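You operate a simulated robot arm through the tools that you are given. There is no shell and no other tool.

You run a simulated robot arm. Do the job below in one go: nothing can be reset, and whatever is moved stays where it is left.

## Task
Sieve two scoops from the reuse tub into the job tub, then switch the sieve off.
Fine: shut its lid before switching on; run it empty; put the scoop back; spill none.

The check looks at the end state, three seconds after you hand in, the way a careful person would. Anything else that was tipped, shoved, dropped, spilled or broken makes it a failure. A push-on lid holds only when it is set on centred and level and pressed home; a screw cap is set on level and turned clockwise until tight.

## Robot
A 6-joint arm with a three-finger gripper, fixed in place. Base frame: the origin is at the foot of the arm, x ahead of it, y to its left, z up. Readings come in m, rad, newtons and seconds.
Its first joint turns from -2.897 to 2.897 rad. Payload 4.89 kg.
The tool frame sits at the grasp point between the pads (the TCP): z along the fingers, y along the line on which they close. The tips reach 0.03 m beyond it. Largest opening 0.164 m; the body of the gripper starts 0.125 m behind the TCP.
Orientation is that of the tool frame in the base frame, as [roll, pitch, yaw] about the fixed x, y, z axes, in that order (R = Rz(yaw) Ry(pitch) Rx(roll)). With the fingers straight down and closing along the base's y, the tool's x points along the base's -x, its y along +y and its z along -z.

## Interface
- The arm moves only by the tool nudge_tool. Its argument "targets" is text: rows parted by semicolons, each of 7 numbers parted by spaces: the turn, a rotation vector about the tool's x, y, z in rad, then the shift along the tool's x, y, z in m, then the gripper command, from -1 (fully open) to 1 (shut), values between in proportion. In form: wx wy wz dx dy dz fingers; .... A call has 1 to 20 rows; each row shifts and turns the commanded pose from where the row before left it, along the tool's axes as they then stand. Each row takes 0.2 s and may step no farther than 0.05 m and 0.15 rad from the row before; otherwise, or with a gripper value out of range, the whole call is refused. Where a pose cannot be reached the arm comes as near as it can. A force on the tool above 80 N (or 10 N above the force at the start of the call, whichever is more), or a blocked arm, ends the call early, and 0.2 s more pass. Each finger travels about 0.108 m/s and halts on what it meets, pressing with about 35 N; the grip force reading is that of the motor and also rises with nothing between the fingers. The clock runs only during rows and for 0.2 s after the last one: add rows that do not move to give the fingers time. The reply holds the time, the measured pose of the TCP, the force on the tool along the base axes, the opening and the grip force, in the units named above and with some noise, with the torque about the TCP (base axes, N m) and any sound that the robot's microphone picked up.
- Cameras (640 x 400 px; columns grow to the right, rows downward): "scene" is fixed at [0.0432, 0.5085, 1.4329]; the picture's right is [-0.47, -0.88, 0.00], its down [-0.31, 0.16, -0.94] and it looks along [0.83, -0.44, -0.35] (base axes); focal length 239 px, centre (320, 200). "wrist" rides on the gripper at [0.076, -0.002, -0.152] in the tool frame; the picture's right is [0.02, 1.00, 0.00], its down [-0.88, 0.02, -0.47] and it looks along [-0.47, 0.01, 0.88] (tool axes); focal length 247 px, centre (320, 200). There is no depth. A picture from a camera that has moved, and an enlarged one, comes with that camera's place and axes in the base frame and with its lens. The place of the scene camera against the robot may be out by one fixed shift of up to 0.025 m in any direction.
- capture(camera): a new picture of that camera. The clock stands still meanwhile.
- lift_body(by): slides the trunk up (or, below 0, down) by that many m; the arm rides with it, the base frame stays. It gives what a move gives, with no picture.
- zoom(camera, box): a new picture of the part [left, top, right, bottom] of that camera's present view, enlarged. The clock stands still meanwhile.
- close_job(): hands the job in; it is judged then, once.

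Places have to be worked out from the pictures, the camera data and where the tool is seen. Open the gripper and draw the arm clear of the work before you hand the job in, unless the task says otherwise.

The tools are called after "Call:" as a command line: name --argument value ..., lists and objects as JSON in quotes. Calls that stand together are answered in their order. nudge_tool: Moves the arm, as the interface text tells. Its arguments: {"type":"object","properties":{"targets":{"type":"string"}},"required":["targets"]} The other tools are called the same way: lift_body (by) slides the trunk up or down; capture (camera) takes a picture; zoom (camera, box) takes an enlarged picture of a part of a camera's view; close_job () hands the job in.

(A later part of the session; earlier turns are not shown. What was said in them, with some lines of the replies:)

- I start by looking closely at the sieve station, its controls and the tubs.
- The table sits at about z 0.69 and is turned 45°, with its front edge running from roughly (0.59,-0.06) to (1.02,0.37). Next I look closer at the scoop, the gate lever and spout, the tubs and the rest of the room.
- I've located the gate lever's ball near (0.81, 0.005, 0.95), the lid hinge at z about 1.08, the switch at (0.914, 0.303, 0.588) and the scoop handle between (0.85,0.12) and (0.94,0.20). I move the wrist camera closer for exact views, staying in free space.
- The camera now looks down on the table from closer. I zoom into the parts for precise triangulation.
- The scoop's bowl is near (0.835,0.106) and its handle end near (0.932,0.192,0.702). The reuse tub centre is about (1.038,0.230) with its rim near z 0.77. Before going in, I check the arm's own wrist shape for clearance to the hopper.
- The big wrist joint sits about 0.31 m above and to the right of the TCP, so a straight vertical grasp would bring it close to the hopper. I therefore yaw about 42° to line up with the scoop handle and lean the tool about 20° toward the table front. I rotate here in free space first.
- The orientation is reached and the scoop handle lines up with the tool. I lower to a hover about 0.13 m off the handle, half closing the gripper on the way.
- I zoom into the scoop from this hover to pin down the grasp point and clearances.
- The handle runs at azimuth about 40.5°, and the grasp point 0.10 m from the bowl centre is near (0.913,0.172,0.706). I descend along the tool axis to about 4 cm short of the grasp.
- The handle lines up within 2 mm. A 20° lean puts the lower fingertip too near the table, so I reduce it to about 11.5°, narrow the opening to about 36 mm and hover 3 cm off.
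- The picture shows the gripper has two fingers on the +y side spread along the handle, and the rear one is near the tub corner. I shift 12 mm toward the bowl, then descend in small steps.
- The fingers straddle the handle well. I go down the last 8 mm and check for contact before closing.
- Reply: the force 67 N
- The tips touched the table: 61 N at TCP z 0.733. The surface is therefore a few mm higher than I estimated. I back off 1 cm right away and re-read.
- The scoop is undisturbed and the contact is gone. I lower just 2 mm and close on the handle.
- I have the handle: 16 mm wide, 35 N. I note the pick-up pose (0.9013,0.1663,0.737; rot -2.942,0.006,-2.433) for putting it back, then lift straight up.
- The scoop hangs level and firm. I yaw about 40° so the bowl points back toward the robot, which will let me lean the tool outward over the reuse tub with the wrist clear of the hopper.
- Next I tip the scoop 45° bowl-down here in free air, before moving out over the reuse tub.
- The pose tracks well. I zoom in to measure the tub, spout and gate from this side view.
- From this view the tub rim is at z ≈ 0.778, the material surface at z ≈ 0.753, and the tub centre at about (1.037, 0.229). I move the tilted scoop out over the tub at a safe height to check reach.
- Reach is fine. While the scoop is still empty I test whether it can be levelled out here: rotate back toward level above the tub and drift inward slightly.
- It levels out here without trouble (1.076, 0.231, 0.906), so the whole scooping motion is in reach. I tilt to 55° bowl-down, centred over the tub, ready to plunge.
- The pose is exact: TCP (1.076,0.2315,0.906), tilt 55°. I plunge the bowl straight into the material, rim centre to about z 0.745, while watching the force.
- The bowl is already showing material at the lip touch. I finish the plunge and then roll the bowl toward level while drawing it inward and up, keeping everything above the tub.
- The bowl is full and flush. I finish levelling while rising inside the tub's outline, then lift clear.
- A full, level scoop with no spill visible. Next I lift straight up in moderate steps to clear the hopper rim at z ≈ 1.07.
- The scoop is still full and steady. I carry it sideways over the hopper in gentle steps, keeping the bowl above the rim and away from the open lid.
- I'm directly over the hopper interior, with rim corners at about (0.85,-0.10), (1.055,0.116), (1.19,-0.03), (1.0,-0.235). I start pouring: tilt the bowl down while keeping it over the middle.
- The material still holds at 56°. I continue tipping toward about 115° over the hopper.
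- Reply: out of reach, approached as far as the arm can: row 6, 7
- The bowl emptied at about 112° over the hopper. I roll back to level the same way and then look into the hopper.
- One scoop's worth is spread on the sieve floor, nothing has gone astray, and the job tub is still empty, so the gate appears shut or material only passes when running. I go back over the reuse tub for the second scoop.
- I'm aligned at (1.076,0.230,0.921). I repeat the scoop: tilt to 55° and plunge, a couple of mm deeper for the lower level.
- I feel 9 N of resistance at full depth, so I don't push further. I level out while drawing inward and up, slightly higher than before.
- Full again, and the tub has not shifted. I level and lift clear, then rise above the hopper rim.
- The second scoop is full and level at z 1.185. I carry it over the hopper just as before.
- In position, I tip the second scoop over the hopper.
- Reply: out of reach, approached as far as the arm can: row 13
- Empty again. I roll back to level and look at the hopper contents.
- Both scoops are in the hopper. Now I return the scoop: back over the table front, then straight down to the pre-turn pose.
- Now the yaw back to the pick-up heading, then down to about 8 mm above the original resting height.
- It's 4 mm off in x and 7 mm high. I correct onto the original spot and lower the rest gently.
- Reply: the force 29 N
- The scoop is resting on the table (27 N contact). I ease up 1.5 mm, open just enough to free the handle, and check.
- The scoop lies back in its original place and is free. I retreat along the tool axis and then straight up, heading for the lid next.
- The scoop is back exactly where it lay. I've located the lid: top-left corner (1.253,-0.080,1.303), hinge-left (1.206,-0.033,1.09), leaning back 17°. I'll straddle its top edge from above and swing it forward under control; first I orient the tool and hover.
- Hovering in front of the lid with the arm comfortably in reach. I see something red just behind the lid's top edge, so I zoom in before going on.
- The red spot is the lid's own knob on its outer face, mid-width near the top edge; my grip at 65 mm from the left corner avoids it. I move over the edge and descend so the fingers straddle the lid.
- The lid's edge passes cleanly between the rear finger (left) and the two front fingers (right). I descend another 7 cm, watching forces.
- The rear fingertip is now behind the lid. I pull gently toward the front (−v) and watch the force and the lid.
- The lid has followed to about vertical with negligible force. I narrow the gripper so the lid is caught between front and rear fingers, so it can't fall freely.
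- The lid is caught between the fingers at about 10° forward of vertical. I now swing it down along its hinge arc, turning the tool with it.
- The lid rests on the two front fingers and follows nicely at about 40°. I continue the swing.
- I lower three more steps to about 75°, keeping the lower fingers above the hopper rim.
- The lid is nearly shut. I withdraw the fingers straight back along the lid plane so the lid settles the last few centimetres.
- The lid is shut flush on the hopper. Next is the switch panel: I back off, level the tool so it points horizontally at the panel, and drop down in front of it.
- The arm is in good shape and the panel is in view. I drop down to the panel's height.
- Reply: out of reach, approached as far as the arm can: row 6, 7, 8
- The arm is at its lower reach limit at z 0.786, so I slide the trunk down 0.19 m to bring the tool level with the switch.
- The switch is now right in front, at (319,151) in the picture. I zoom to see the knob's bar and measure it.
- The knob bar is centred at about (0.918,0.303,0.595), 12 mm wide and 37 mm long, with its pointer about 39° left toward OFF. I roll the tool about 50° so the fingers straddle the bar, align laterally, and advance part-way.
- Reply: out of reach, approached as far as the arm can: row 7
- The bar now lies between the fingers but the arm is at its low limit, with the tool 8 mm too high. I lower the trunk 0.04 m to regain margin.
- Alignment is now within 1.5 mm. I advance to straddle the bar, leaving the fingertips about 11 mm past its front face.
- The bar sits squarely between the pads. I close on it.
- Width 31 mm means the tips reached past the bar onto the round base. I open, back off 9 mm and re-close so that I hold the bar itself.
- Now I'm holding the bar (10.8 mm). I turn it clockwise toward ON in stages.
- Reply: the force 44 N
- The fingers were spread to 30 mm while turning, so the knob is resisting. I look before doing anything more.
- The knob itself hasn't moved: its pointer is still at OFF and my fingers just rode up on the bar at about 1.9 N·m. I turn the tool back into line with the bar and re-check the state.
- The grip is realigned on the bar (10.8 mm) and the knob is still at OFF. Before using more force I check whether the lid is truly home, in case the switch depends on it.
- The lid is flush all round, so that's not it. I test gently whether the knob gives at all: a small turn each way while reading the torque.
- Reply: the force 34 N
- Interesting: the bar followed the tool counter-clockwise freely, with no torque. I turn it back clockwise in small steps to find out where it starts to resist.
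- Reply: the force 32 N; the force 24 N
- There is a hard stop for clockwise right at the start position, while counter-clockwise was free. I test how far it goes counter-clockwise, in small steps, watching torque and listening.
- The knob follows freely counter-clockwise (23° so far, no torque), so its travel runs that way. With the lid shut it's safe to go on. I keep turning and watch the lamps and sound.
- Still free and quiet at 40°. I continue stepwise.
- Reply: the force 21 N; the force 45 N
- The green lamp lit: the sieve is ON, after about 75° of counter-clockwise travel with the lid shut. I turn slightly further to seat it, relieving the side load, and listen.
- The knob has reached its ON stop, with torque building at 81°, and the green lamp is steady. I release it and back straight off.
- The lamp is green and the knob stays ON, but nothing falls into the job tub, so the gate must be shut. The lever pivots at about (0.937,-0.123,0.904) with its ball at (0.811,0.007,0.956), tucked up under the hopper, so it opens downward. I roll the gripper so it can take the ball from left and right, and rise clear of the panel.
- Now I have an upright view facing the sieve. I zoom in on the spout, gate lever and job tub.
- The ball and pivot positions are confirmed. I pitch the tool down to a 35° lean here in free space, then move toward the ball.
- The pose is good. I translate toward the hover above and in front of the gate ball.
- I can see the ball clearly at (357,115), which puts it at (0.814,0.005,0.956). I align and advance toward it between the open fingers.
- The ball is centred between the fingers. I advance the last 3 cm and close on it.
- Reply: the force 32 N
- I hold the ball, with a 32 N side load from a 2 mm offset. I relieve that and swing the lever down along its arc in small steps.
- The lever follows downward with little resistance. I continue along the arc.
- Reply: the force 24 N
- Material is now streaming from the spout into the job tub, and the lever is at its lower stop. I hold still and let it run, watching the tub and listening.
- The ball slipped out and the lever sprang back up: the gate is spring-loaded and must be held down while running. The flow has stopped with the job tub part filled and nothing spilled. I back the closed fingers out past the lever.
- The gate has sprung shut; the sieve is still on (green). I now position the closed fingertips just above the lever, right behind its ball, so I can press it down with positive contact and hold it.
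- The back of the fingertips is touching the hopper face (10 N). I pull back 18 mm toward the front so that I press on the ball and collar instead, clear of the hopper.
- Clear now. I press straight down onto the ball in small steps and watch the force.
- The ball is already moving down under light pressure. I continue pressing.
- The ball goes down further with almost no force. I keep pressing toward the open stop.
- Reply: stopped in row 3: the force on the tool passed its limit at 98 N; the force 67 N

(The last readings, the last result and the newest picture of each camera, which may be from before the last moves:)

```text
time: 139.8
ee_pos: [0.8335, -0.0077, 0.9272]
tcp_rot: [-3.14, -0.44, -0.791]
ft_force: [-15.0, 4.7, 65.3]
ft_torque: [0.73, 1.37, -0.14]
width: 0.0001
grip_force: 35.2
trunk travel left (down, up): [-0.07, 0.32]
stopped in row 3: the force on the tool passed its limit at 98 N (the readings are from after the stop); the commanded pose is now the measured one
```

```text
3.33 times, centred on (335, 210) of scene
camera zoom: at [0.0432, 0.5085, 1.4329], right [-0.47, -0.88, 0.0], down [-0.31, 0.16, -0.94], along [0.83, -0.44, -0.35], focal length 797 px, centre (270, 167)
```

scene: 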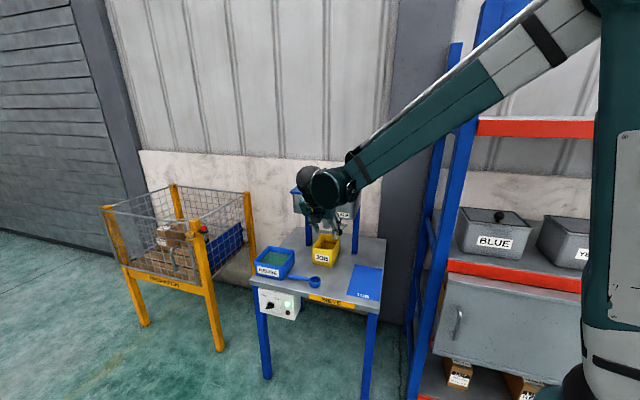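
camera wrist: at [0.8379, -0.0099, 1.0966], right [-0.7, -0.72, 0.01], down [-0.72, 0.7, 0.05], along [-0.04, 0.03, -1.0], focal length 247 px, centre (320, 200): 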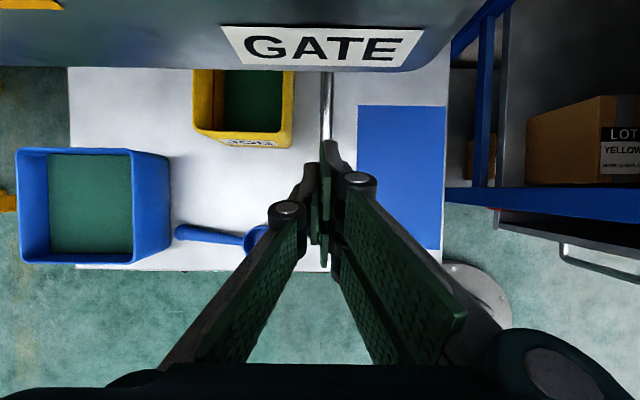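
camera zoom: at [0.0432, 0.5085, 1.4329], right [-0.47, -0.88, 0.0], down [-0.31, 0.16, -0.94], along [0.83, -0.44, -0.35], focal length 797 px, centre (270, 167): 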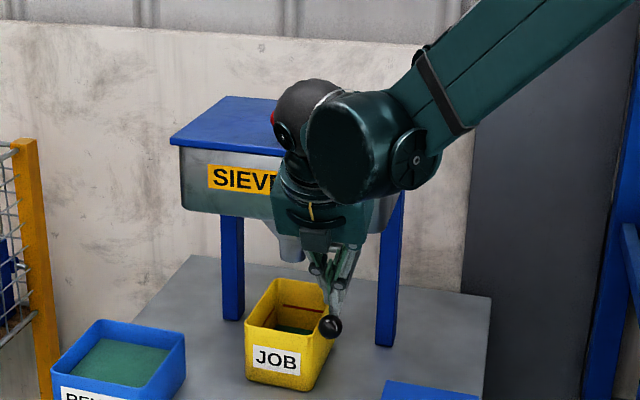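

I've hit the lever's lower stop (98 N, call stopped). I ease back 2 mm so I hold it near the stop with modest force, then look for flow.

Call:
nudge_tool --targets "0 0 0 0.0008 0 -0.0018 1; 0 0 0 0 0 0 1; 0 0 0 0 0 0 1"

Call:
zoom --camera "scene" --box '[290, 200, 350, 270]'

Call:
zoom --camera "wrist" --box '[170, 40, 350, 170]'

```text
time: 140.6
ee_pos: [0.8338, -0.009, 0.9274]
tcp_rot: [-3.14, -0.442, -0.79]
ft_force: [-18.0, 7.9, 58.7]
ft_torque: [0.76, 1.5, 0.08]
width: 0.0003
grip_force: 35.5
trunk travel left (down, up): [-0.07, 0.32]
```

```text
5.71 times, centred on (320, 235) of scene
camera zoom: at [0.0432, 0.5085, 1.4329], right [-0.47, -0.88, 0.0], down [-0.31, 0.16, -0.94], along [0.83, -0.44, -0.35], focal length 1367 px, centre (320, 0)
```

zoom: 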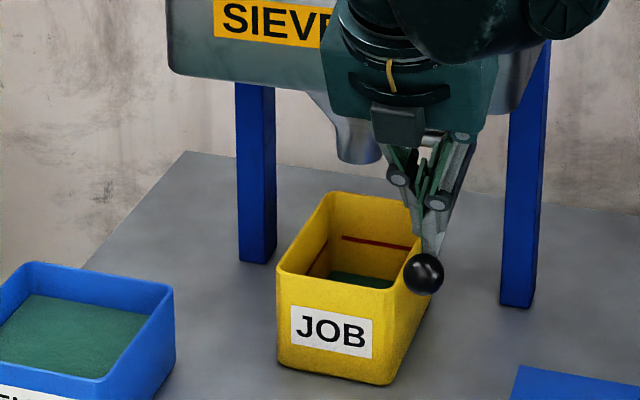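

```text
3.08 times, centred on (260, 105) of wrist
camera zoom: at [0.8381, -0.0102, 1.0968], right [-0.7, -0.72, 0.01], down [-0.72, 0.7, 0.05], along [-0.04, 0.03, -1.0], focal length 760 px, centre (505, 492)
```

zoom: 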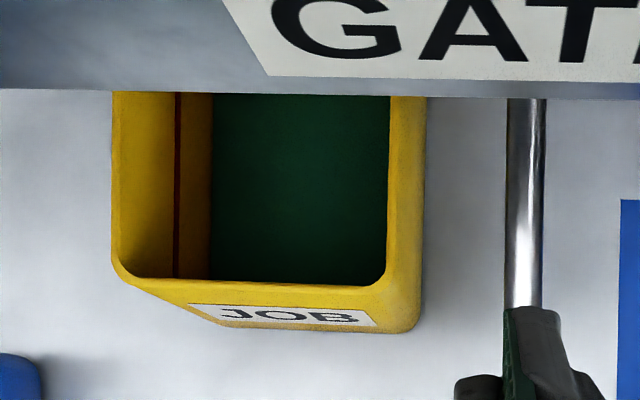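

The lever is at its open stop but I see no stream now. I relax the force a bit, keep it open for a few seconds, and compare the tub.

Call:
nudge_tool --targets "0 0 0 0.0013 0 -0.0027 1; 0 0 0 0 0 0 1; 0 0 0 0 0 0 1; 0 0 0 0 0 0 1; 0 0 0 0 0 0 1; 0 0 0 0 0 0 1; 0 0 0 0 0 0 1; 0 0 0 0 0 0 1; 0 0 0 0 0 0 1; 0 0 0 0 0 0 1"

Call:
zoom --camera "scene" --box '[290, 200, 350, 270]'

Call:
zoom --camera "wrist" --box '[170, 40, 350, 170]'

```text
time: 142.8
ee_pos: [0.8372, -0.0075, 0.928]
tcp_rot: [-3.14, -0.44, -0.79]
ft_force: [-3.4, -4.5, 35.1]
ft_torque: [0.06, 0.68, 0.13]
width: 0.0
grip_force: 35.3
trunk travel left (down, up): [-0.07, 0.32]
```

```text
5.71 times, centred on (320, 235) of scene
camera zoom: at [0.0432, 0.5085, 1.4329], right [-0.47, -0.88, 0.0], down [-0.31, 0.16, -0.94], along [0.83, -0.44, -0.35], focal length 1367 px, centre (320, 0)
```

zoom: 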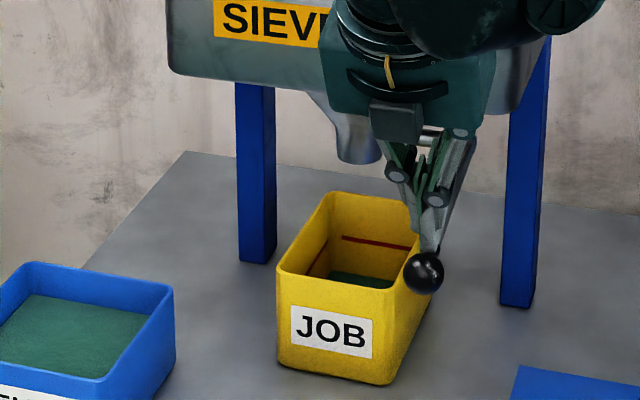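

```text
3.08 times, centred on (260, 105) of wrist
camera zoom: at [0.8404, -0.0101, 1.0985], right [-0.7, -0.72, 0.01], down [-0.72, 0.7, 0.05], along [-0.04, 0.03, -1.0], focal length 760 px, centre (505, 492)
```

zoom: 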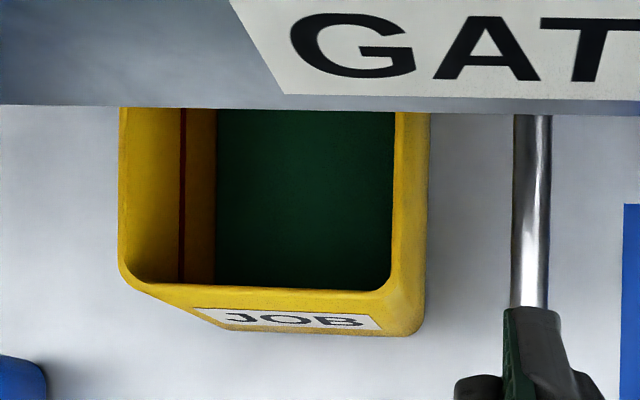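

No more flow and the level is unchanged, which suggests the hopper has run empty. I check the lamp and panel state.

Call:
zoom --camera "scene" --box '[245, 280, 325, 330]'

Call:
capture --camera "scene"

```text
8.00 times, centred on (285, 305) of scene
camera zoom: at [0.0432, 0.5085, 1.4329], right [-0.47, -0.88, 0.0], down [-0.31, 0.16, -0.94], along [0.83, -0.44, -0.35], focal length 1914 px, centre (600, -640)
```

zoom: 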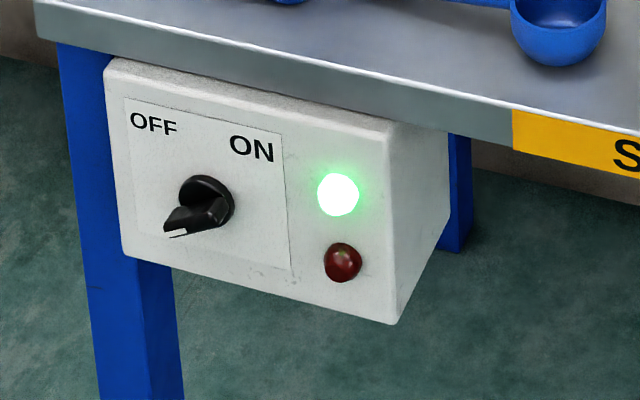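

```text
taken
```

scene: 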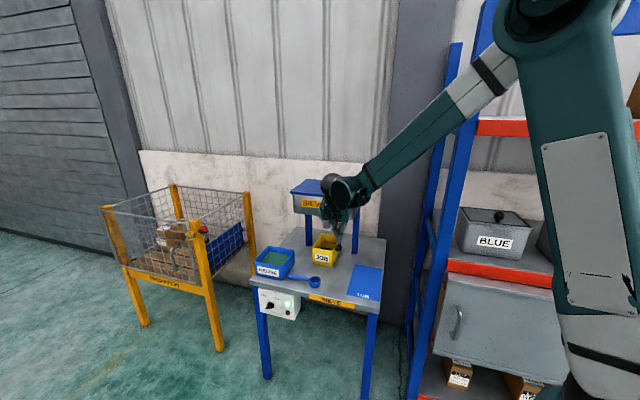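

The green lamp is on and the sieve is running. To judge whether all of it came through, I compare the job tub against my first picture with the identical zoom, and do the same for the reuse tub.

Call:
zoom --camera "scene" --box '[306, 230, 354, 260]'

Call:
zoom --camera "scene" --box '[250, 240, 306, 280]'

```text
13.33 times, centred on (330, 245) of scene
camera zoom: at [0.0432, 0.5085, 1.4329], right [-0.47, -0.88, 0.0], down [-0.31, 0.16, -0.94], along [0.83, -0.44, -0.35], focal length 3189 px, centre (187, -400)
```

zoom: 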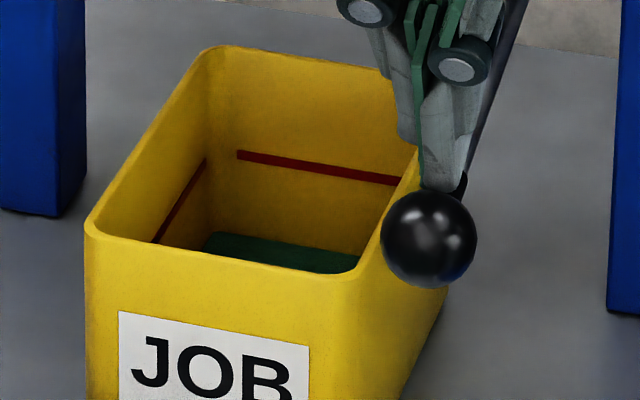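

```text
10.00 times, centred on (278, 260) of scene
camera zoom: at [0.0432, 0.5085, 1.4329], right [-0.47, -0.88, 0.0], down [-0.31, 0.16, -0.94], along [0.83, -0.44, -0.35], focal length 2392 px, centre (740, -400)
```

zoom: 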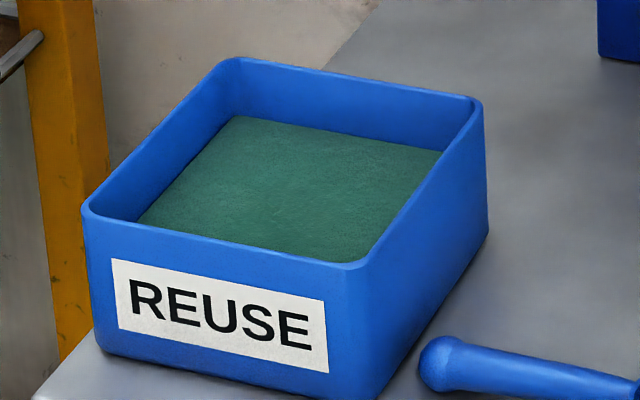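

The job tub has a clear green layer and the reuse level dropped by about the matching amount. For certainty I keep the gate held open another 4 s with the sieve running and look for any residual stream.

Call:
nudge_tool --targets "0 0 0 0 0 0 1; 0 0 0 0 0 0 1; 0 0 0 0 0 0 1; 0 0 0 0 0 0 1; 0 0 0 0 0 0 1; 0 0 0 0 0 0 1; 0 0 0 0 0 0 1; 0 0 0 0 0 0 1; 0 0 0 0 0 0 1; 0 0 0 0 0 0 1; 0 0 0 0 0 0 1; 0 0 0 0 0 0 1; 0 0 0 0 0 0 1; 0 0 0 0 0 0 1; 0 0 0 0 0 0 1; 0 0 0 0 0 0 1; 0 0 0 0 0 0 1; 0 0 0 0 0 0 1; 0 0 0 0 0 0 1; 0 0 0 0 0 0 1"

Call:
zoom --camera "scene" --box '[306, 230, 354, 260]'

Call:
zoom --camera "scene" --box '[300, 205, 364, 245]'

```text
time: 147.0
ee_pos: [0.8362, -0.0074, 0.9284]
tcp_rot: [-3.139, -0.441, -0.791]
ft_force: [-9.6, -2.9, 33.4]
ft_torque: [0.13, 0.82, 0.1]
width: 0.0
grip_force: 34.8
trunk travel left (down, up): [-0.07, 0.32]
```

```text
13.33 times, centred on (330, 245) of scene
camera zoom: at [0.0432, 0.5085, 1.4329], right [-0.47, -0.88, 0.0], down [-0.31, 0.16, -0.94], along [0.83, -0.44, -0.35], focal length 3189 px, centre (187, -400)
```

zoom: 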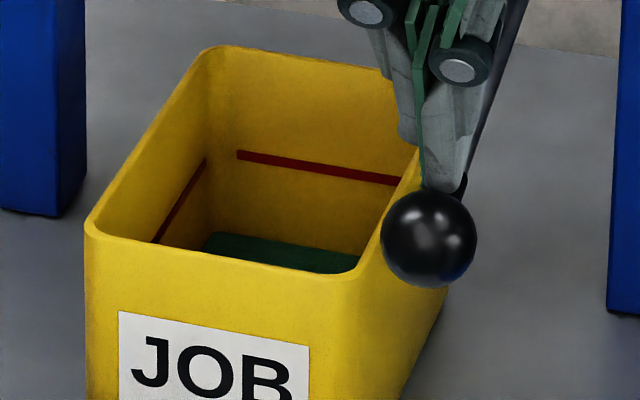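

```text
10.00 times, centred on (332, 225) of scene
camera zoom: at [0.0432, 0.5085, 1.4329], right [-0.47, -0.88, 0.0], down [-0.31, 0.16, -0.94], along [0.83, -0.44, -0.35], focal length 2392 px, centre (200, -50)
```

zoom: 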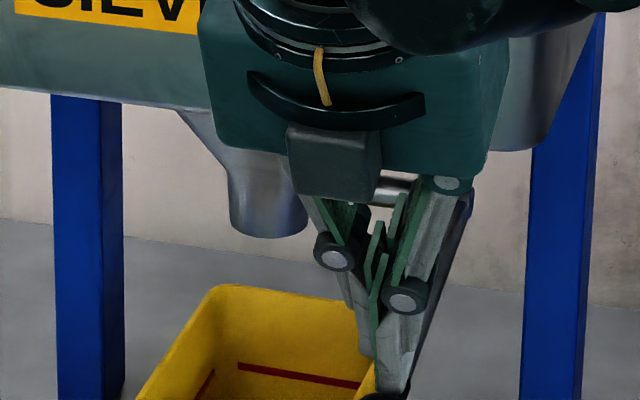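

The level is unchanged after more than 7 s at the fully open stop with the sieve running: the hopper has run empty. I let the lever rise gently under the fingers back to its closed position.

Call:
nudge_tool --targets "0 0 0 0.0051 0 -0.0109 1; 0 0 0 0.0051 0 -0.0109 1; 0 0 0 0.0051 0 -0.0109 1; 0 0 0 0.0051 0 -0.0109 1; 0 0 0 0.0051 0 -0.0109 1; 0 0 0 0.0051 0 -0.0109 1; 0 0 0 0.0051 0 -0.0109 1; 0 0 0 0.0051 0 -0.0109 1; 0 0 0 0.0051 0 -0.0109 1; 0 0 0 0.0051 0 -0.0109 1; 0 0 0 0 0 0 1"

Call:
capture --camera "wrist"

Call:
zoom --camera "scene" --box '[270, 150, 400, 270]'

```text
time: 149.4
ee_pos: [0.8367, -0.0083, 1.0478]
tcp_rot: [-3.141, -0.44, -0.79]
ft_force: [0.6, -0.8, -0.1]
ft_torque: [0.01, -0.02, 0.0]
width: 0.0002
grip_force: 34.7
trunk travel left (down, up): [-0.07, 0.32]
```

```text
taken
camera wrist: at [0.8406, -0.011, 1.2176], right [-0.7, -0.72, 0.01], down [-0.72, 0.7, 0.05], along [-0.04, 0.03, -1.0], focal length 247 px, centre (320, 200)
```

wrist: 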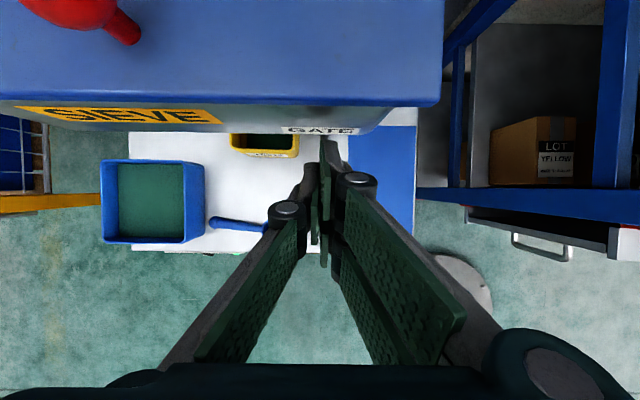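

```text
3.33 times, centred on (335, 210) of scene
camera zoom: at [0.0432, 0.5085, 1.4329], right [-0.47, -0.88, 0.0], down [-0.31, 0.16, -0.94], along [0.83, -0.44, -0.35], focal length 797 px, centre (270, 167)
```

zoom: 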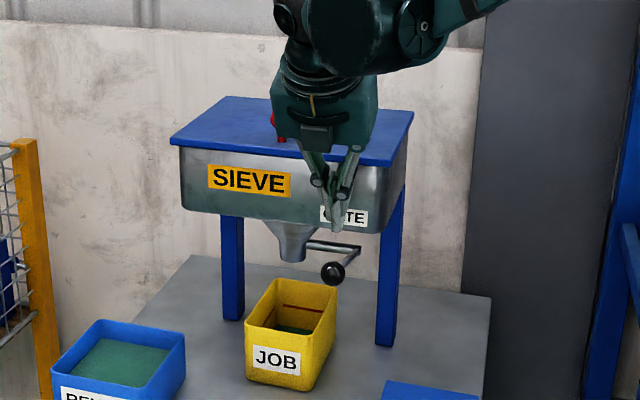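

The lever is back up exactly where it was. I retreat to the front and pitch the camera up to inspect the spout and job tub closely before switching off.

Call:
nudge_tool --targets "0 0 0 -0.0353 0.0015 -0.0166 1; 0 0 0 -0.0353 0.0015 -0.0166 1; 0 0 0 -0.0353 0.0015 -0.0166 1; 0 0.1455 0 0 0 0 0.6; 0 0.1455 0 0 0 0 0.3; 0 0.1455 0 0 0 0 0.3; 0 0.1455 0 0 0 0 0.3; 0 0 0 0 0 0 0.3; 0 0 0 0 0 0 0.3"

Call:
capture --camera "wrist"

```text
time: 151.4
ee_pos: [0.7493, 0.0731, 1.0492]
tcp_rot: [3.141, -1.021, -0.791]
ft_force: [-0.4, -0.3, 0.1]
ft_torque: [0.01, -0.01, 0.03]
width: 0.0576
grip_force: 0.0
trunk travel left (down, up): [-0.07, 0.32]
```

```text
taken
camera wrist: at [0.6887, 0.1375, 1.1928], right [-0.7, -0.71, 0.02], down [-0.62, 0.6, -0.5], along [0.35, -0.37, -0.86], focal length 247 px, centre (320, 200)
```

wrist: 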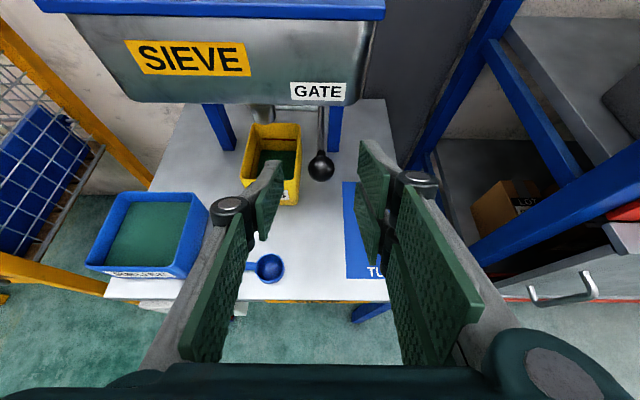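

The view is clear; I zoom on the tub and spout.

Call:
zoom --camera "wrist" --box '[225, 95, 345, 215]'

Call:
zoom --camera "wrist" --box '[80, 180, 220, 290]'

```text
3.33 times, centred on (285, 155) of wrist
camera zoom: at [0.6887, 0.1375, 1.1928], right [-0.7, -0.71, 0.02], down [-0.62, 0.6, -0.5], along [0.35, -0.37, -0.86], focal length 823 px, centre (437, 350)
```

zoom: 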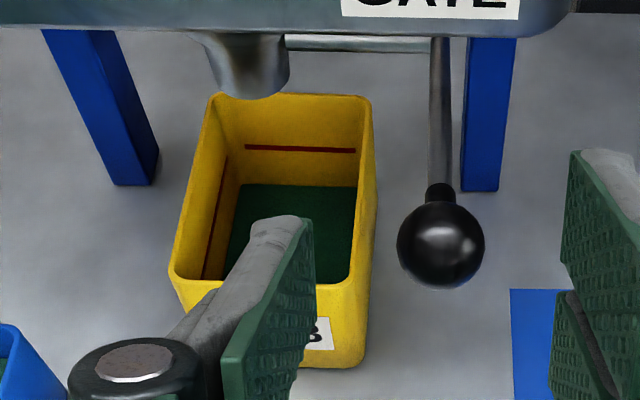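

```text
3.64 times, centred on (150, 235) of wrist
camera zoom: at [0.6887, 0.1375, 1.1928], right [-0.7, -0.71, 0.02], down [-0.62, 0.6, -0.5], along [0.35, -0.37, -0.86], focal length 898 px, centre (938, 73)
```

zoom: 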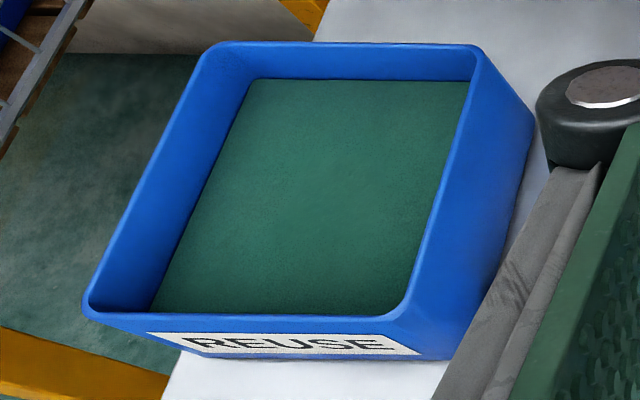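

Everything sits in the job tub, the spout is clean, nothing is on the table, and the layer height (about z 0.709, roughly 9 mm) fits two scoops. Now back to the panel to switch off: I return to the spot in front of it and bring the tool horizontal.

Call:
nudge_tool --targets "0 0 0 -0.0236 -0.035 -0.0165 0.3; 0 0 0 -0.0236 -0.035 -0.0165 0.3; 0 0 0 -0.0236 -0.035 -0.0165 0.3; 0 0 0 -0.0236 -0.035 -0.0165 0.3; 0 0 0 -0.0236 -0.035 -0.0165 0.3; 0 0 0 -0.0236 -0.035 -0.0165 0.3; 0 0 0 -0.0236 -0.035 -0.0165 0.3; 0 0 0 -0.0236 -0.035 -0.0165 0.3; 0 0.1375 0 0 0 0 0.3; 0 0.1375 0 0 0 0 0.3; 0 0.1375 0 0 0 0 0.3; 0 0.1375 0 0 0 0 0.3; 0 0 0 0 0 0 0.3; 0 0 0 0 0 0 0.3"

Call:
capture --camera "wrist"

```text
time: 154.4
ee_pos: [0.8015, 0.4191, 0.9556]
tcp_rot: [-0.111, -1.569, 2.464]
ft_force: [-0.3, -0.1, -0.8]
ft_torque: [0.02, 0.0, -0.03]
width: 0.0572
grip_force: 0.1
trunk travel left (down, up): [-0.07, 0.32]
```

```text
taken
camera wrist: at [0.6953, 0.5288, 1.0313], right [-0.71, -0.7, 0.02], down [-0.35, 0.32, -0.88], along [0.61, -0.63, -0.47], focal length 247 px, centre (320, 200)
```

wrist: 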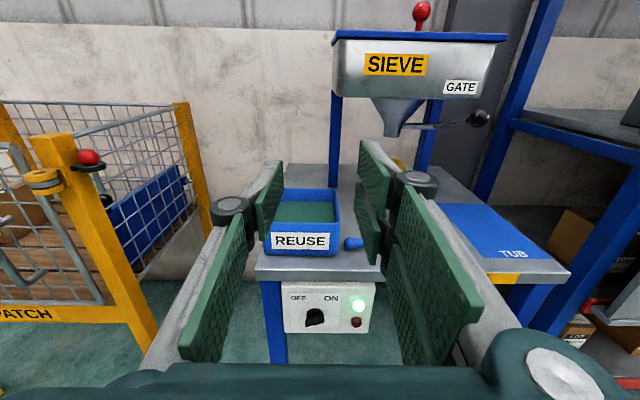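

Same hover as before. I retrace down to the panel and roll the gripper back to match the bar's present angle.

Call:
nudge_tool --targets "0 0 0 -0.045 0 0 0.3; 0 0 0 -0.045 0 0 0.3; 0 0 0 -0.045 0 0 0.3; 0 0 0 -0.045 0 0 0.3; 0 0 0 -0.045 0 0.01 0.4; 0 0 0 -0.045 0 0.01 0.4; 0 0 0 -0.045 0 0.01 0.4; 0 0 0 -0.045 0 0.01 0.4; 0 0 0.1323 0 0 0 0.4; 0 0 0.1323 0 0 0 0.4; 0 0 0.1323 0 0 0 0.4; 0 0 0.1323 0 0 0 0.4; 0 0 0.1323 0 0 0 0.4; 0 0 0.1323 0 0 0 0.4; 0 0 0.1323 0 0 0 0.4; 0 0 0.1323 0 0 0 0.4; 0 0 0 0 0 0 0.4; 0 0 0 0 0 0 0.4"

Call:
capture --camera "wrist"

Call:
zoom --camera "wrist" --box '[240, 60, 420, 220]'

```text
time: 158.2
ee_pos: [0.8295, 0.3911, 0.5954]
tcp_rot: [-1.569, -0.513, -2.362]
ft_force: [0.1, -0.4, 0.6]
ft_torque: [0.0, -0.01, -0.02]
width: 0.0494
grip_force: 0.0
trunk travel left (down, up): [-0.07, 0.32]
```

```text
taken
camera wrist: at [0.6755, 0.4528, 0.6342], right [-0.36, -0.36, -0.86], down [0.21, 0.87, -0.45], along [0.91, -0.34, -0.24], focal length 247 px, centre (320, 200)
```

wrist: 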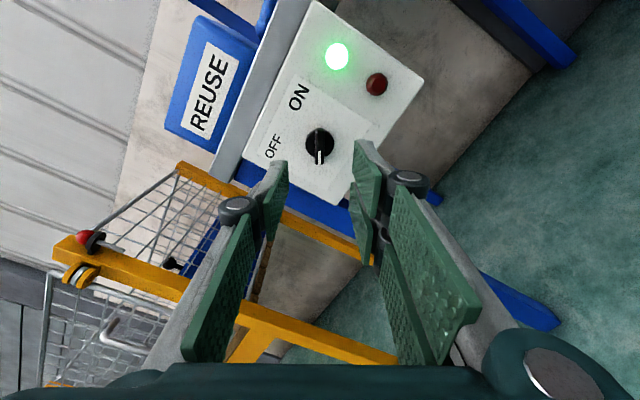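

```text
2.50 times, centred on (330, 140) of wrist
camera zoom: at [0.6755, 0.4528, 0.6342], right [-0.36, -0.36, -0.86], down [0.21, 0.87, -0.45], along [0.91, -0.34, -0.24], focal length 617 px, centre (295, 350)
```

zoom: 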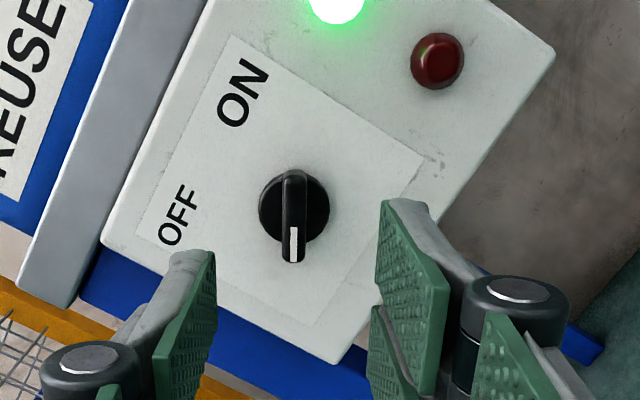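

The bar is perfectly aligned between the fingers. I advance to the same grip depth as before and close on the bar.

Call:
nudge_tool --targets "0 0 0 0 0 0.04 0.4; 0 0 0 0 0 0.04 0.4; 0 0 0 0 0 0.017 0.4; 0 0 0 0 0 0 0.4; 0 0 0 0 0 0 0.6; 0 0 0 0 0 0 0.75; 0 0 0 0 0 0 1; 0 0 0 0 0 0 1; 0 0 0 0 0 0 1"

Call:
zoom --camera "wrist" --box '[240, 60, 420, 220]'

```text
time: 160.2
ee_pos: [0.898, 0.3221, 0.597]
tcp_rot: [-1.569, -0.511, -2.361]
ft_force: [10.1, -0.8, 6.2]
ft_torque: [-0.1, -0.18, 0.23]
width: 0.011
grip_force: 45.3
trunk travel left (down, up): [-0.07, 0.32]
```

```text
2.50 times, centred on (330, 140) of wrist
camera zoom: at [0.7437, 0.3831, 0.6348], right [-0.36, -0.36, -0.86], down [0.21, 0.87, -0.45], along [0.91, -0.34, -0.24], focal length 617 px, centre (295, 350)
```

zoom: 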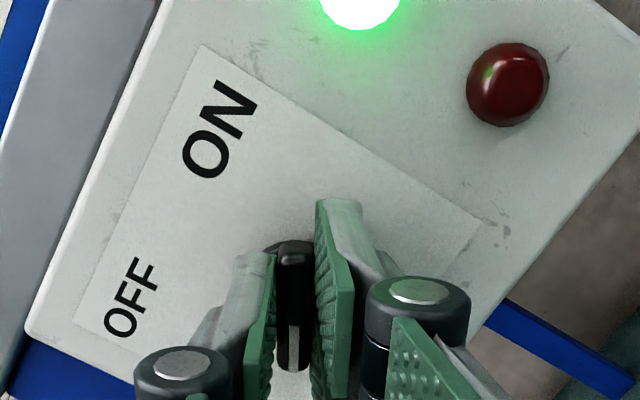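

Firm grip on the bar (11 mm). I turn it back clockwise toward OFF.

Call:
nudge_tool --targets "0 0 0.115 0 0 0 1; 0 0 0.115 0 0 0 1; 0 0 0.115 0 0 0 1; 0 0 0.115 0 0 0 1; 0 0 0.115 0 0 0 1; 0 0 0.115 0 0 0 1; 0 0 0 0 0 0 1"

Call:
nudge_tool --targets "0 0 0.115 0 0 0 1; 0 0 0.115 0 0 0 1; 0 0 0.115 0 0 0 1; 0 0 0.115 0 0 0 1; 0 0 0.115 0 0 0 1; 0 0 0 0 0 0 1"

Call:
capture --camera "wrist"

```text
time: 161.8
ee_pos: [0.8971, 0.3217, 0.5949]
tcp_rot: [-1.572, 0.178, -2.361]
ft_force: [5.3, -10.2, -20.1]
ft_torque: [0.39, 0.4, -0.39]
width: 0.0106
grip_force: 44.9
trunk travel left (down, up): [-0.07, 0.32]
```

```text
time: 163.2
ee_pos: [0.8985, 0.323, 0.5933]
tcp_rot: [-1.573, 0.751, -2.361]
ft_force: [4.9, -2.8, -48.6]
ft_torque: [0.97, 1.01, -0.11]
width: 0.011
grip_force: 44.9
trunk travel left (down, up): [-0.07, 0.32]
```

```text
taken
camera wrist: at [0.751, 0.3905, 0.5424], right [0.47, 0.47, -0.74], down [0.13, 0.8, 0.59], along [0.87, -0.38, 0.31], focal length 247 px, centre (320, 200)
```

wrist: 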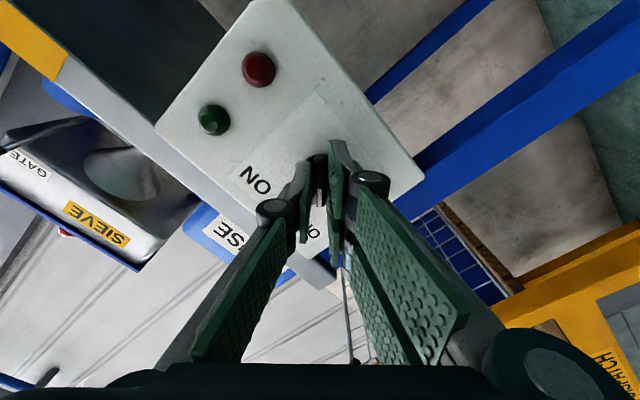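

The lamp has gone out: the sieve is OFF. I turn the last few degrees to the OFF stop, easing the side load.

Call:
nudge_tool --targets "0 0 0.06 0.0018 0.002 0 1; 0 0 0.055 0 0 0 1; 0 0 0 0 0 0 1"

Call:
zoom --camera "wrist" --box '[140, 20, 400, 240]'

```text
time: 164.0
ee_pos: [0.898, 0.3233, 0.5938]
tcp_rot: [-1.568, 0.867, -2.358]
ft_force: [33.1, 6.3, -5.6]
ft_torque: [0.21, 0.24, 0.54]
width: 0.0108
grip_force: 44.8
trunk travel left (down, up): [-0.07, 0.32]
```

```text
1.82 times, centred on (270, 130) of wrist
camera zoom: at [0.7556, 0.3949, 0.5356], right [0.53, 0.53, -0.66], down [0.08, 0.75, 0.66], along [0.84, -0.4, 0.36], focal length 449 px, centre (411, 327)
```

zoom: 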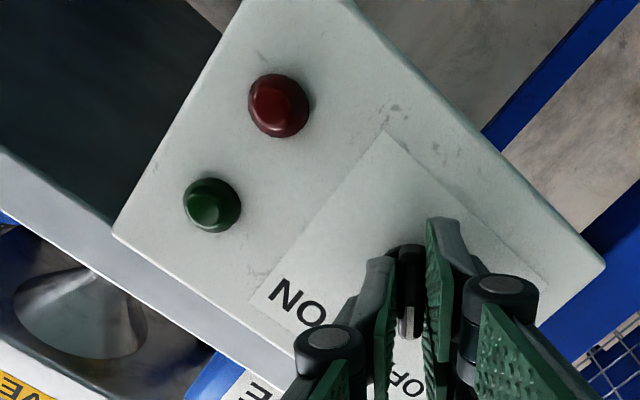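

The knob is at OFF with both lamps dark. I release it and back straight off.

Call:
nudge_tool --targets "0 0 0 0 0 0 0.6; 0 0 0 0 0 0 0.4; 0 0 0 0 0 0 0.4; 0 0 0 0 0 -0.02 0.4; 0 0 0 0 0 -0.04 0.4; 0 0 0 0 0 -0.04 0.4; 0 0 0 0 0 0 0.4"

Call:
zoom --camera "wrist" --box '[200, 20, 420, 220]'

Call:
capture --camera "scene"

```text
time: 165.6
ee_pos: [0.8263, 0.3955, 0.595]
tcp_rot: [-1.57, 0.868, -2.359]
ft_force: [0.1, 0.0, 0.1]
ft_torque: [-0.03, -0.02, -0.01]
width: 0.049
grip_force: 0.0
trunk travel left (down, up): [-0.07, 0.32]
```

```text
2.00 times, centred on (310, 120) of wrist
camera zoom: at [0.6831, 0.4686, 0.5362], right [0.53, 0.53, -0.66], down [0.08, 0.75, 0.66], along [0.84, -0.41, 0.35], focal length 494 px, centre (340, 360)
```

zoom: 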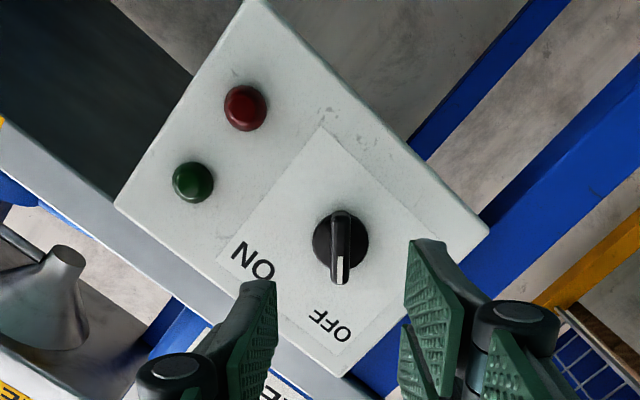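

```text
taken
```

scene: 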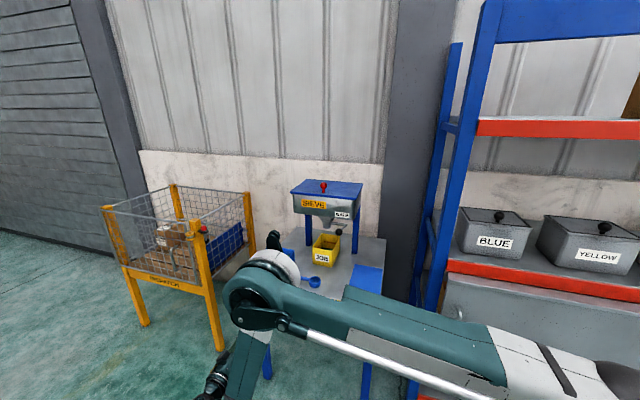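

The pointer is back at OFF and both lamps are dark. I draw back from the panel, restore the trunk height, and move the arm clear.

Call:
nudge_tool --targets "0 0 0 0 0 -0.04 0.4; 0 0 0 0 0 -0.04 0.2; 0 0 0 0 0 -0.04 0; 0 0 0 0 0 0 0"

Call:
lift_body --by 0.23

Call:
capture --camera "wrist"

Call:
capture --camera "scene"

```text
time: 166.6
ee_pos: [0.7415, 0.4806, 0.5935]
tcp_rot: [-1.569, 0.868, -2.361]
ft_force: [1.0, 0.6, -0.6]
ft_torque: [0.01, -0.01, -0.01]
width: 0.0819
grip_force: 0.1
trunk travel left (down, up): [-0.07, 0.32]
```

```text
time: 169.0
ee_pos: [0.7423, 0.4808, 0.8234]
tcp_rot: [-1.571, 0.867, -2.359]
ft_force: [-0.1, 0.5, 0.3]
ft_torque: [-0.05, 0.02, 0.0]
width: 0.0819
grip_force: 0.0
trunk travel left (down, up): [-0.3, 0.09]
```

```text
taken
camera wrist: at [0.599, 0.5529, 0.7651], right [0.53, 0.53, -0.66], down [0.08, 0.75, 0.66], along [0.84, -0.41, 0.35], focal length 247 px, centre (320, 200)
```

wrist: 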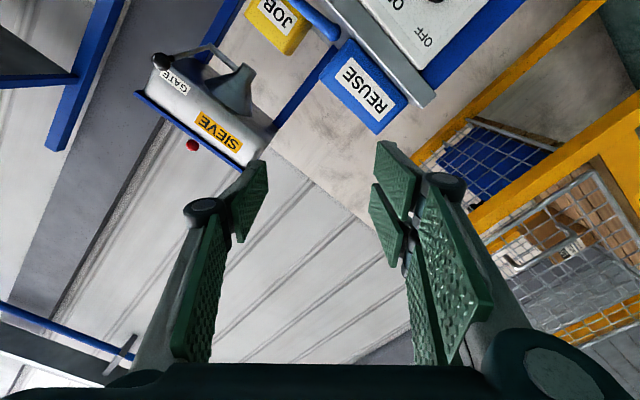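

```text
taken
```

scene: 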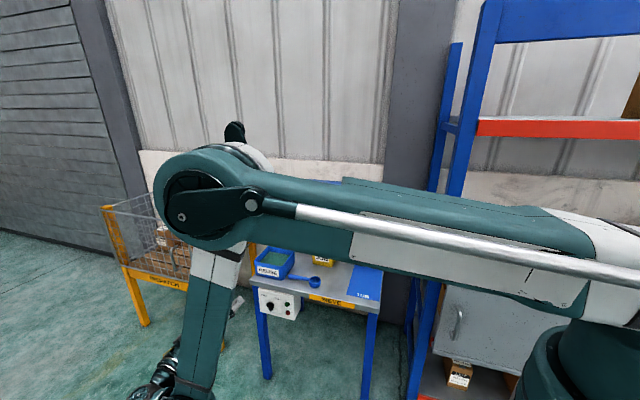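

The arm is folding well clear. I rise further and turn the tool back down so I can take a final look over the table.

Call:
nudge_tool --targets "0 0 0 -0.0333 -0.0283 0 0; 0 0 0 -0.0333 -0.0283 0 0; 0 0 0 -0.0333 -0.0283 0 0; 0 0 0 -0.0333 -0.0283 0 0; 0 0 0 -0.0333 -0.0283 0 0; 0 0 0 -0.0333 -0.0283 0 0; 0 0 0 -0.0333 -0.0283 0 0; 0 0 -0.1447 0 0 0 0; 0 0 -0.1447 0 0 0 0; 0 0 -0.1447 0 0 0 0; 0 0 -0.1447 0 0 0 0; 0 0 -0.1447 0 0 0 0; 0 0 -0.1447 0 0 0 0; 0 0 0 0 0 0 0; 0 0 0 0 0 0 0"

Call:
nudge_tool --targets "-0.1356 0 0 0 0 0 0; -0.1356 0 0 0 0 0 0; -0.1356 0 0 0 0 0 0; -0.1356 0 0 0 0 0 0; -0.1356 0 0 0 0 0 0; -0.1356 0 0 0 0 0 0; -0.1356 0 0 0 0 0 0; -0.1356 0 0 0 0 0 0; -0.1356 0 0 0 0 0 0; 0 0 0 0 0 0 0; 0 0 0 0 0 0 0"

Call:
capture --camera "wrist"

Call:
capture --camera "scene"

```text
time: 172.2
ee_pos: [0.7425, 0.4798, 1.1288]
tcp_rot: [-1.57, -0.002, -2.362]
ft_force: [0.3, -0.2, -0.2]
ft_torque: [0.0, 0.02, 0.01]
width: 0.0825
grip_force: 0.0
trunk travel left (down, up): [-0.3, 0.09]
```

```text
time: 174.6
ee_pos: [0.742, 0.4803, 1.129]
tcp_rot: [-2.792, 0.001, -2.363]
ft_force: [0.5, -0.6, 0.1]
ft_torque: [0.04, 0.0, 0.03]
width: 0.0821
grip_force: 0.1
trunk travel left (down, up): [-0.3, 0.09]
```

```text
taken
camera wrist: at [0.6518, 0.4619, 1.2721], right [-0.68, 0.65, -0.34], down [0.5, 0.75, 0.44], along [0.54, 0.12, -0.83], focal length 247 px, centre (320, 200)
```

wrist: 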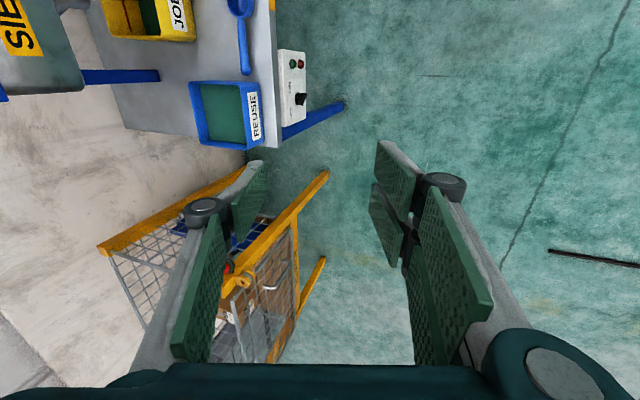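

```text
taken
```

scene: 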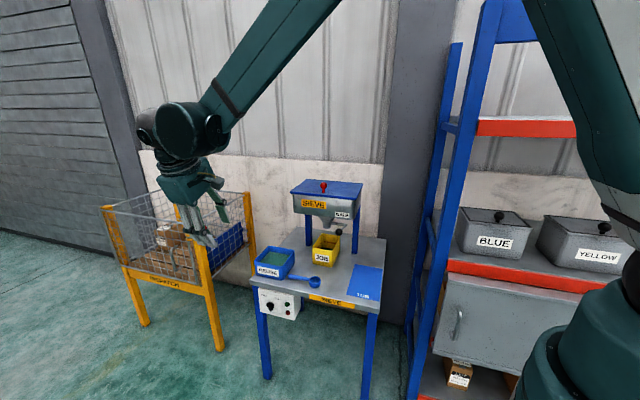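

All looks in order. As a last check on quantity, I return to the exact viewpoint I had at the very start over the tubs, to compare the job tub's inside with its empty state.

Call:
nudge_tool --targets "0 0.017 0.047 0 0 0 0; 0 0 0 0.0082 -0.0195 0.0384 0; 0 0 0 0.0082 -0.0195 0.0384 0; 0 0 0 0.0082 -0.0195 0.0384 0; 0 0 0 0.0082 -0.0195 0.0384 0; 0 0 0 0.0082 -0.0195 0.0384 0; 0 0 0 0.0082 -0.0195 0.0384 0; 0 0 0 0.0082 -0.0195 0.0384 0; 0 0 0 0.0082 -0.0195 0.0384 0; 0 0 0 0.0082 -0.0195 0.0384 0; 0 0 0 0 0 0 0; 0 0 0 0 0 0 0"

Call:
zoom --camera "wrist" --box '[20, 0, 260, 150]'

Call:
capture --camera "wrist"

```text
time: 177.2
ee_pos: [0.8735, 0.2194, 0.8664]
tcp_rot: [-2.79, -0.001, -2.412]
ft_force: [0.8, -0.3, 0.5]
ft_torque: [0.09, 0.07, 0.0]
width: 0.082
grip_force: 0.0
trunk travel left (down, up): [-0.3, 0.09]
```

```text
2.67 times, centred on (140, 75) of wrist
camera zoom: at [0.7832, 0.205, 1.0097], right [-0.64, 0.69, -0.34], down [0.54, 0.72, 0.44], along [0.55, 0.1, -0.83], focal length 659 px, centre (800, 533)
```

zoom: 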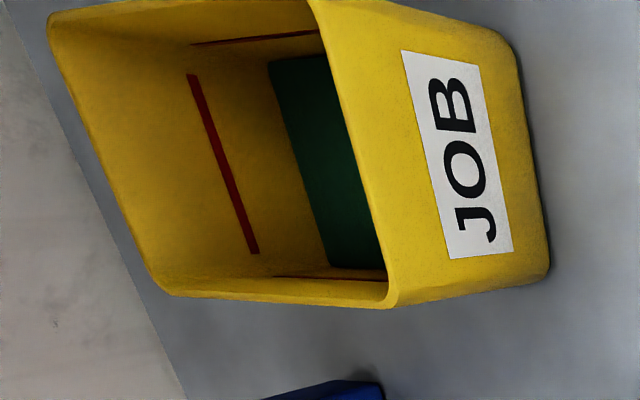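

```text
taken
camera wrist: at [0.7832, 0.205, 1.0097], right [-0.64, 0.69, -0.34], down [0.54, 0.72, 0.44], along [0.55, 0.1, -0.83], focal length 247 px, centre (320, 200)
```

wrist: 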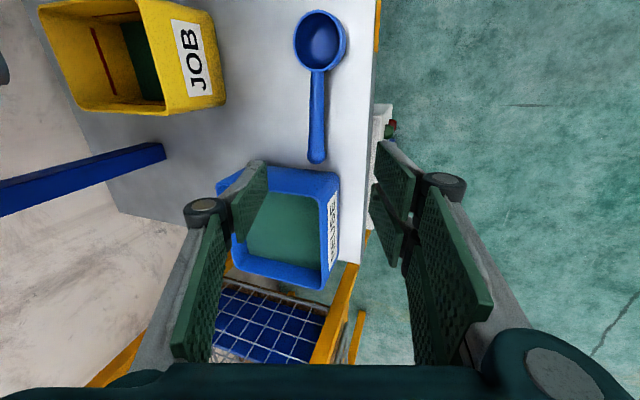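

The green surface sits about 9 px (≈ 4.7 mm) above where the bare floor edge was, which matches the drop in the reuse tub, so both scoops came through. The scoop lies where it began. I withdraw the arm the way it came, to its starting area.

Call:
nudge_tool --targets "0 0 0 0.0196 -0.009 -0.0438 0; 0 0 0 0.0196 -0.009 -0.0438 -0.5; 0 0 0 0.0196 -0.009 -0.0438 -1; 0 0 0 0.0196 -0.009 -0.0438 -1; 0 0 0 0.0196 -0.009 -0.0438 -1; 0 0 0 0.0196 -0.009 -0.0438 -1; 0 0 0 0.0196 -0.009 -0.0438 -1; 0 0 0 0.0196 -0.009 -0.0438 -1; 0 0 0 0.0196 -0.009 -0.0438 -1; -0.117 0 0 0 0 0 -1; -0.117 0 0 0 0 0 -1; -0.117 0 0 0 0 0 -1; 0 0 0.1456 0 0 0 -1; 0 0 0.1456 0 0 0 -1; 0 0 0.1456 0 0 0 -1; 0 0 0.1456 0 0 0 -1; 0 0 0.1456 0 0 0 -1; 0 0 0 0 0 0 -1"

Call:
nudge_tool --targets "0 0 0 0.03 -0.025 -0.03 -1; 0 0 0 0.03 -0.025 -0.03 -1; 0 0 0 0.03 -0.025 -0.03 -1; 0 0 0 0.03 -0.025 -0.03 -1; 0 0 0 0.03 -0.025 -0.03 -1; 0 0 0 0.03 -0.025 -0.03 -1; 0 0 0 0 0 0 -1; 0 0 0 0 0 0 -1"

Call:
capture --camera "scene"

Call:
zoom --camera "scene" --box '[240, 170, 400, 330]'

Call:
capture --camera "wrist"

```text
time: 181.0
ee_pos: [0.7053, 0.146, 1.262]
tcp_rot: [-3.141, 0.0, -3.14]
ft_force: [-0.3, 0.6, 0.2]
ft_torque: [0.0, -0.04, 0.01]
width: 0.1639
grip_force: 0.0
trunk travel left (down, up): [-0.3, 0.09]
```

```text
time: 182.8
ee_pos: [0.5236, -0.0037, 1.443]
tcp_rot: [-3.141, 0.0, -3.138]
ft_force: [0.8, -0.1, 0.0]
ft_torque: [0.01, 0.05, -0.01]
width: 0.1642
grip_force: 0.1
trunk travel left (down, up): [-0.3, 0.09]
```

```text
taken
```

scene: 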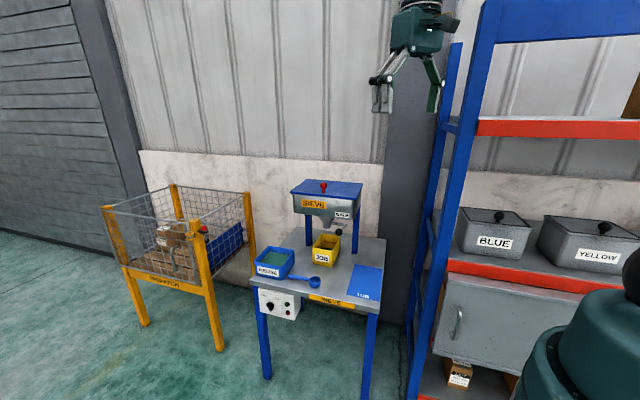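

```text
2.50 times, centred on (320, 250) of scene
camera zoom: at [0.0432, 0.5085, 1.4329], right [-0.47, -0.88, 0.0], down [-0.31, 0.16, -0.94], along [0.83, -0.44, -0.35], focal length 598 px, centre (320, 75)
```

zoom: 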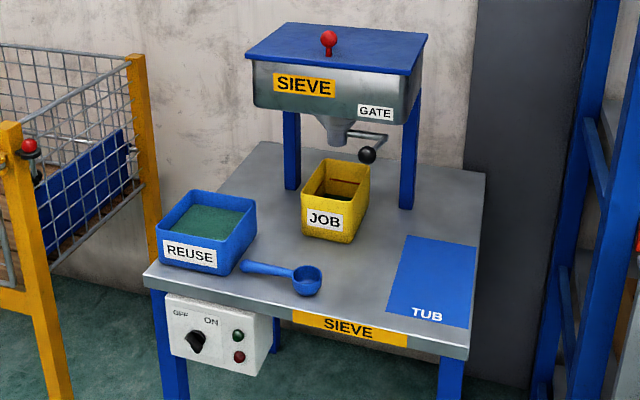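

```text
taken
camera wrist: at [0.4476, -0.007, 1.5952], right [-0.02, 1.0, 0.0], down [0.88, 0.02, 0.47], along [0.47, 0.01, -0.88], focal length 247 px, centre (320, 200)
```

wrist: 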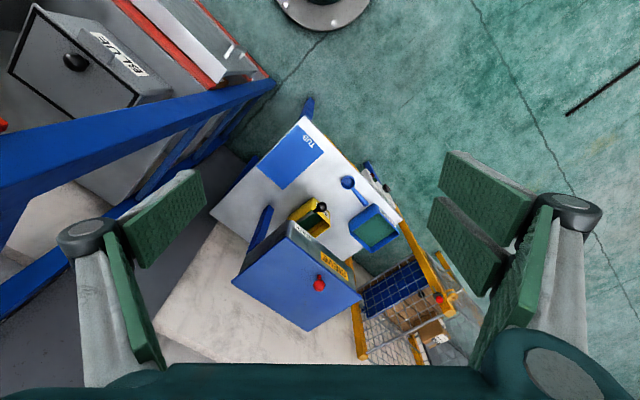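

The end state looks right. Both scoops are in the job tub, the hopper has run empty, the lid is shut, the gate is closed and the switch is at OFF with both lamps dark. The scoop is back in its place, nothing is spilled, the gripper is open and the arm is clear, so I hand the job in.

Call:
close_job

```text
The job is handed in.
```

I sieved two full scoops from the reuse tub into the job tub, switched the sieve off, and handed the job in. No result came back, so I only have my own checks to go on.

- **Lid:** it was shut before I switched on, and it is still shut.
- **Switch:** the knob's clockwise side was blocked at OFF, so it went to ON counter-clockwise. It is back at OFF and both lamps are dark.
- **Gate:** it springs shut and has to be held down. On my first try the lever slipped out of the gripper and the flow stopped. I then pressed it fully open for more than 7 seconds with the sieve running and saw no flow, so I took the hopper as empty. I did not open the lid to look inside.
- **Quantity:** the job tub filled by about 5 mm, which roughly matches the drop in the reuse tub.
- **Scoop:** it is back in its original spot on the table.
- **Spills and contact:** I saw no spills, and nothing else looked moved. The fingertips touched the table once and the front of the hopper once, both without visible effect.
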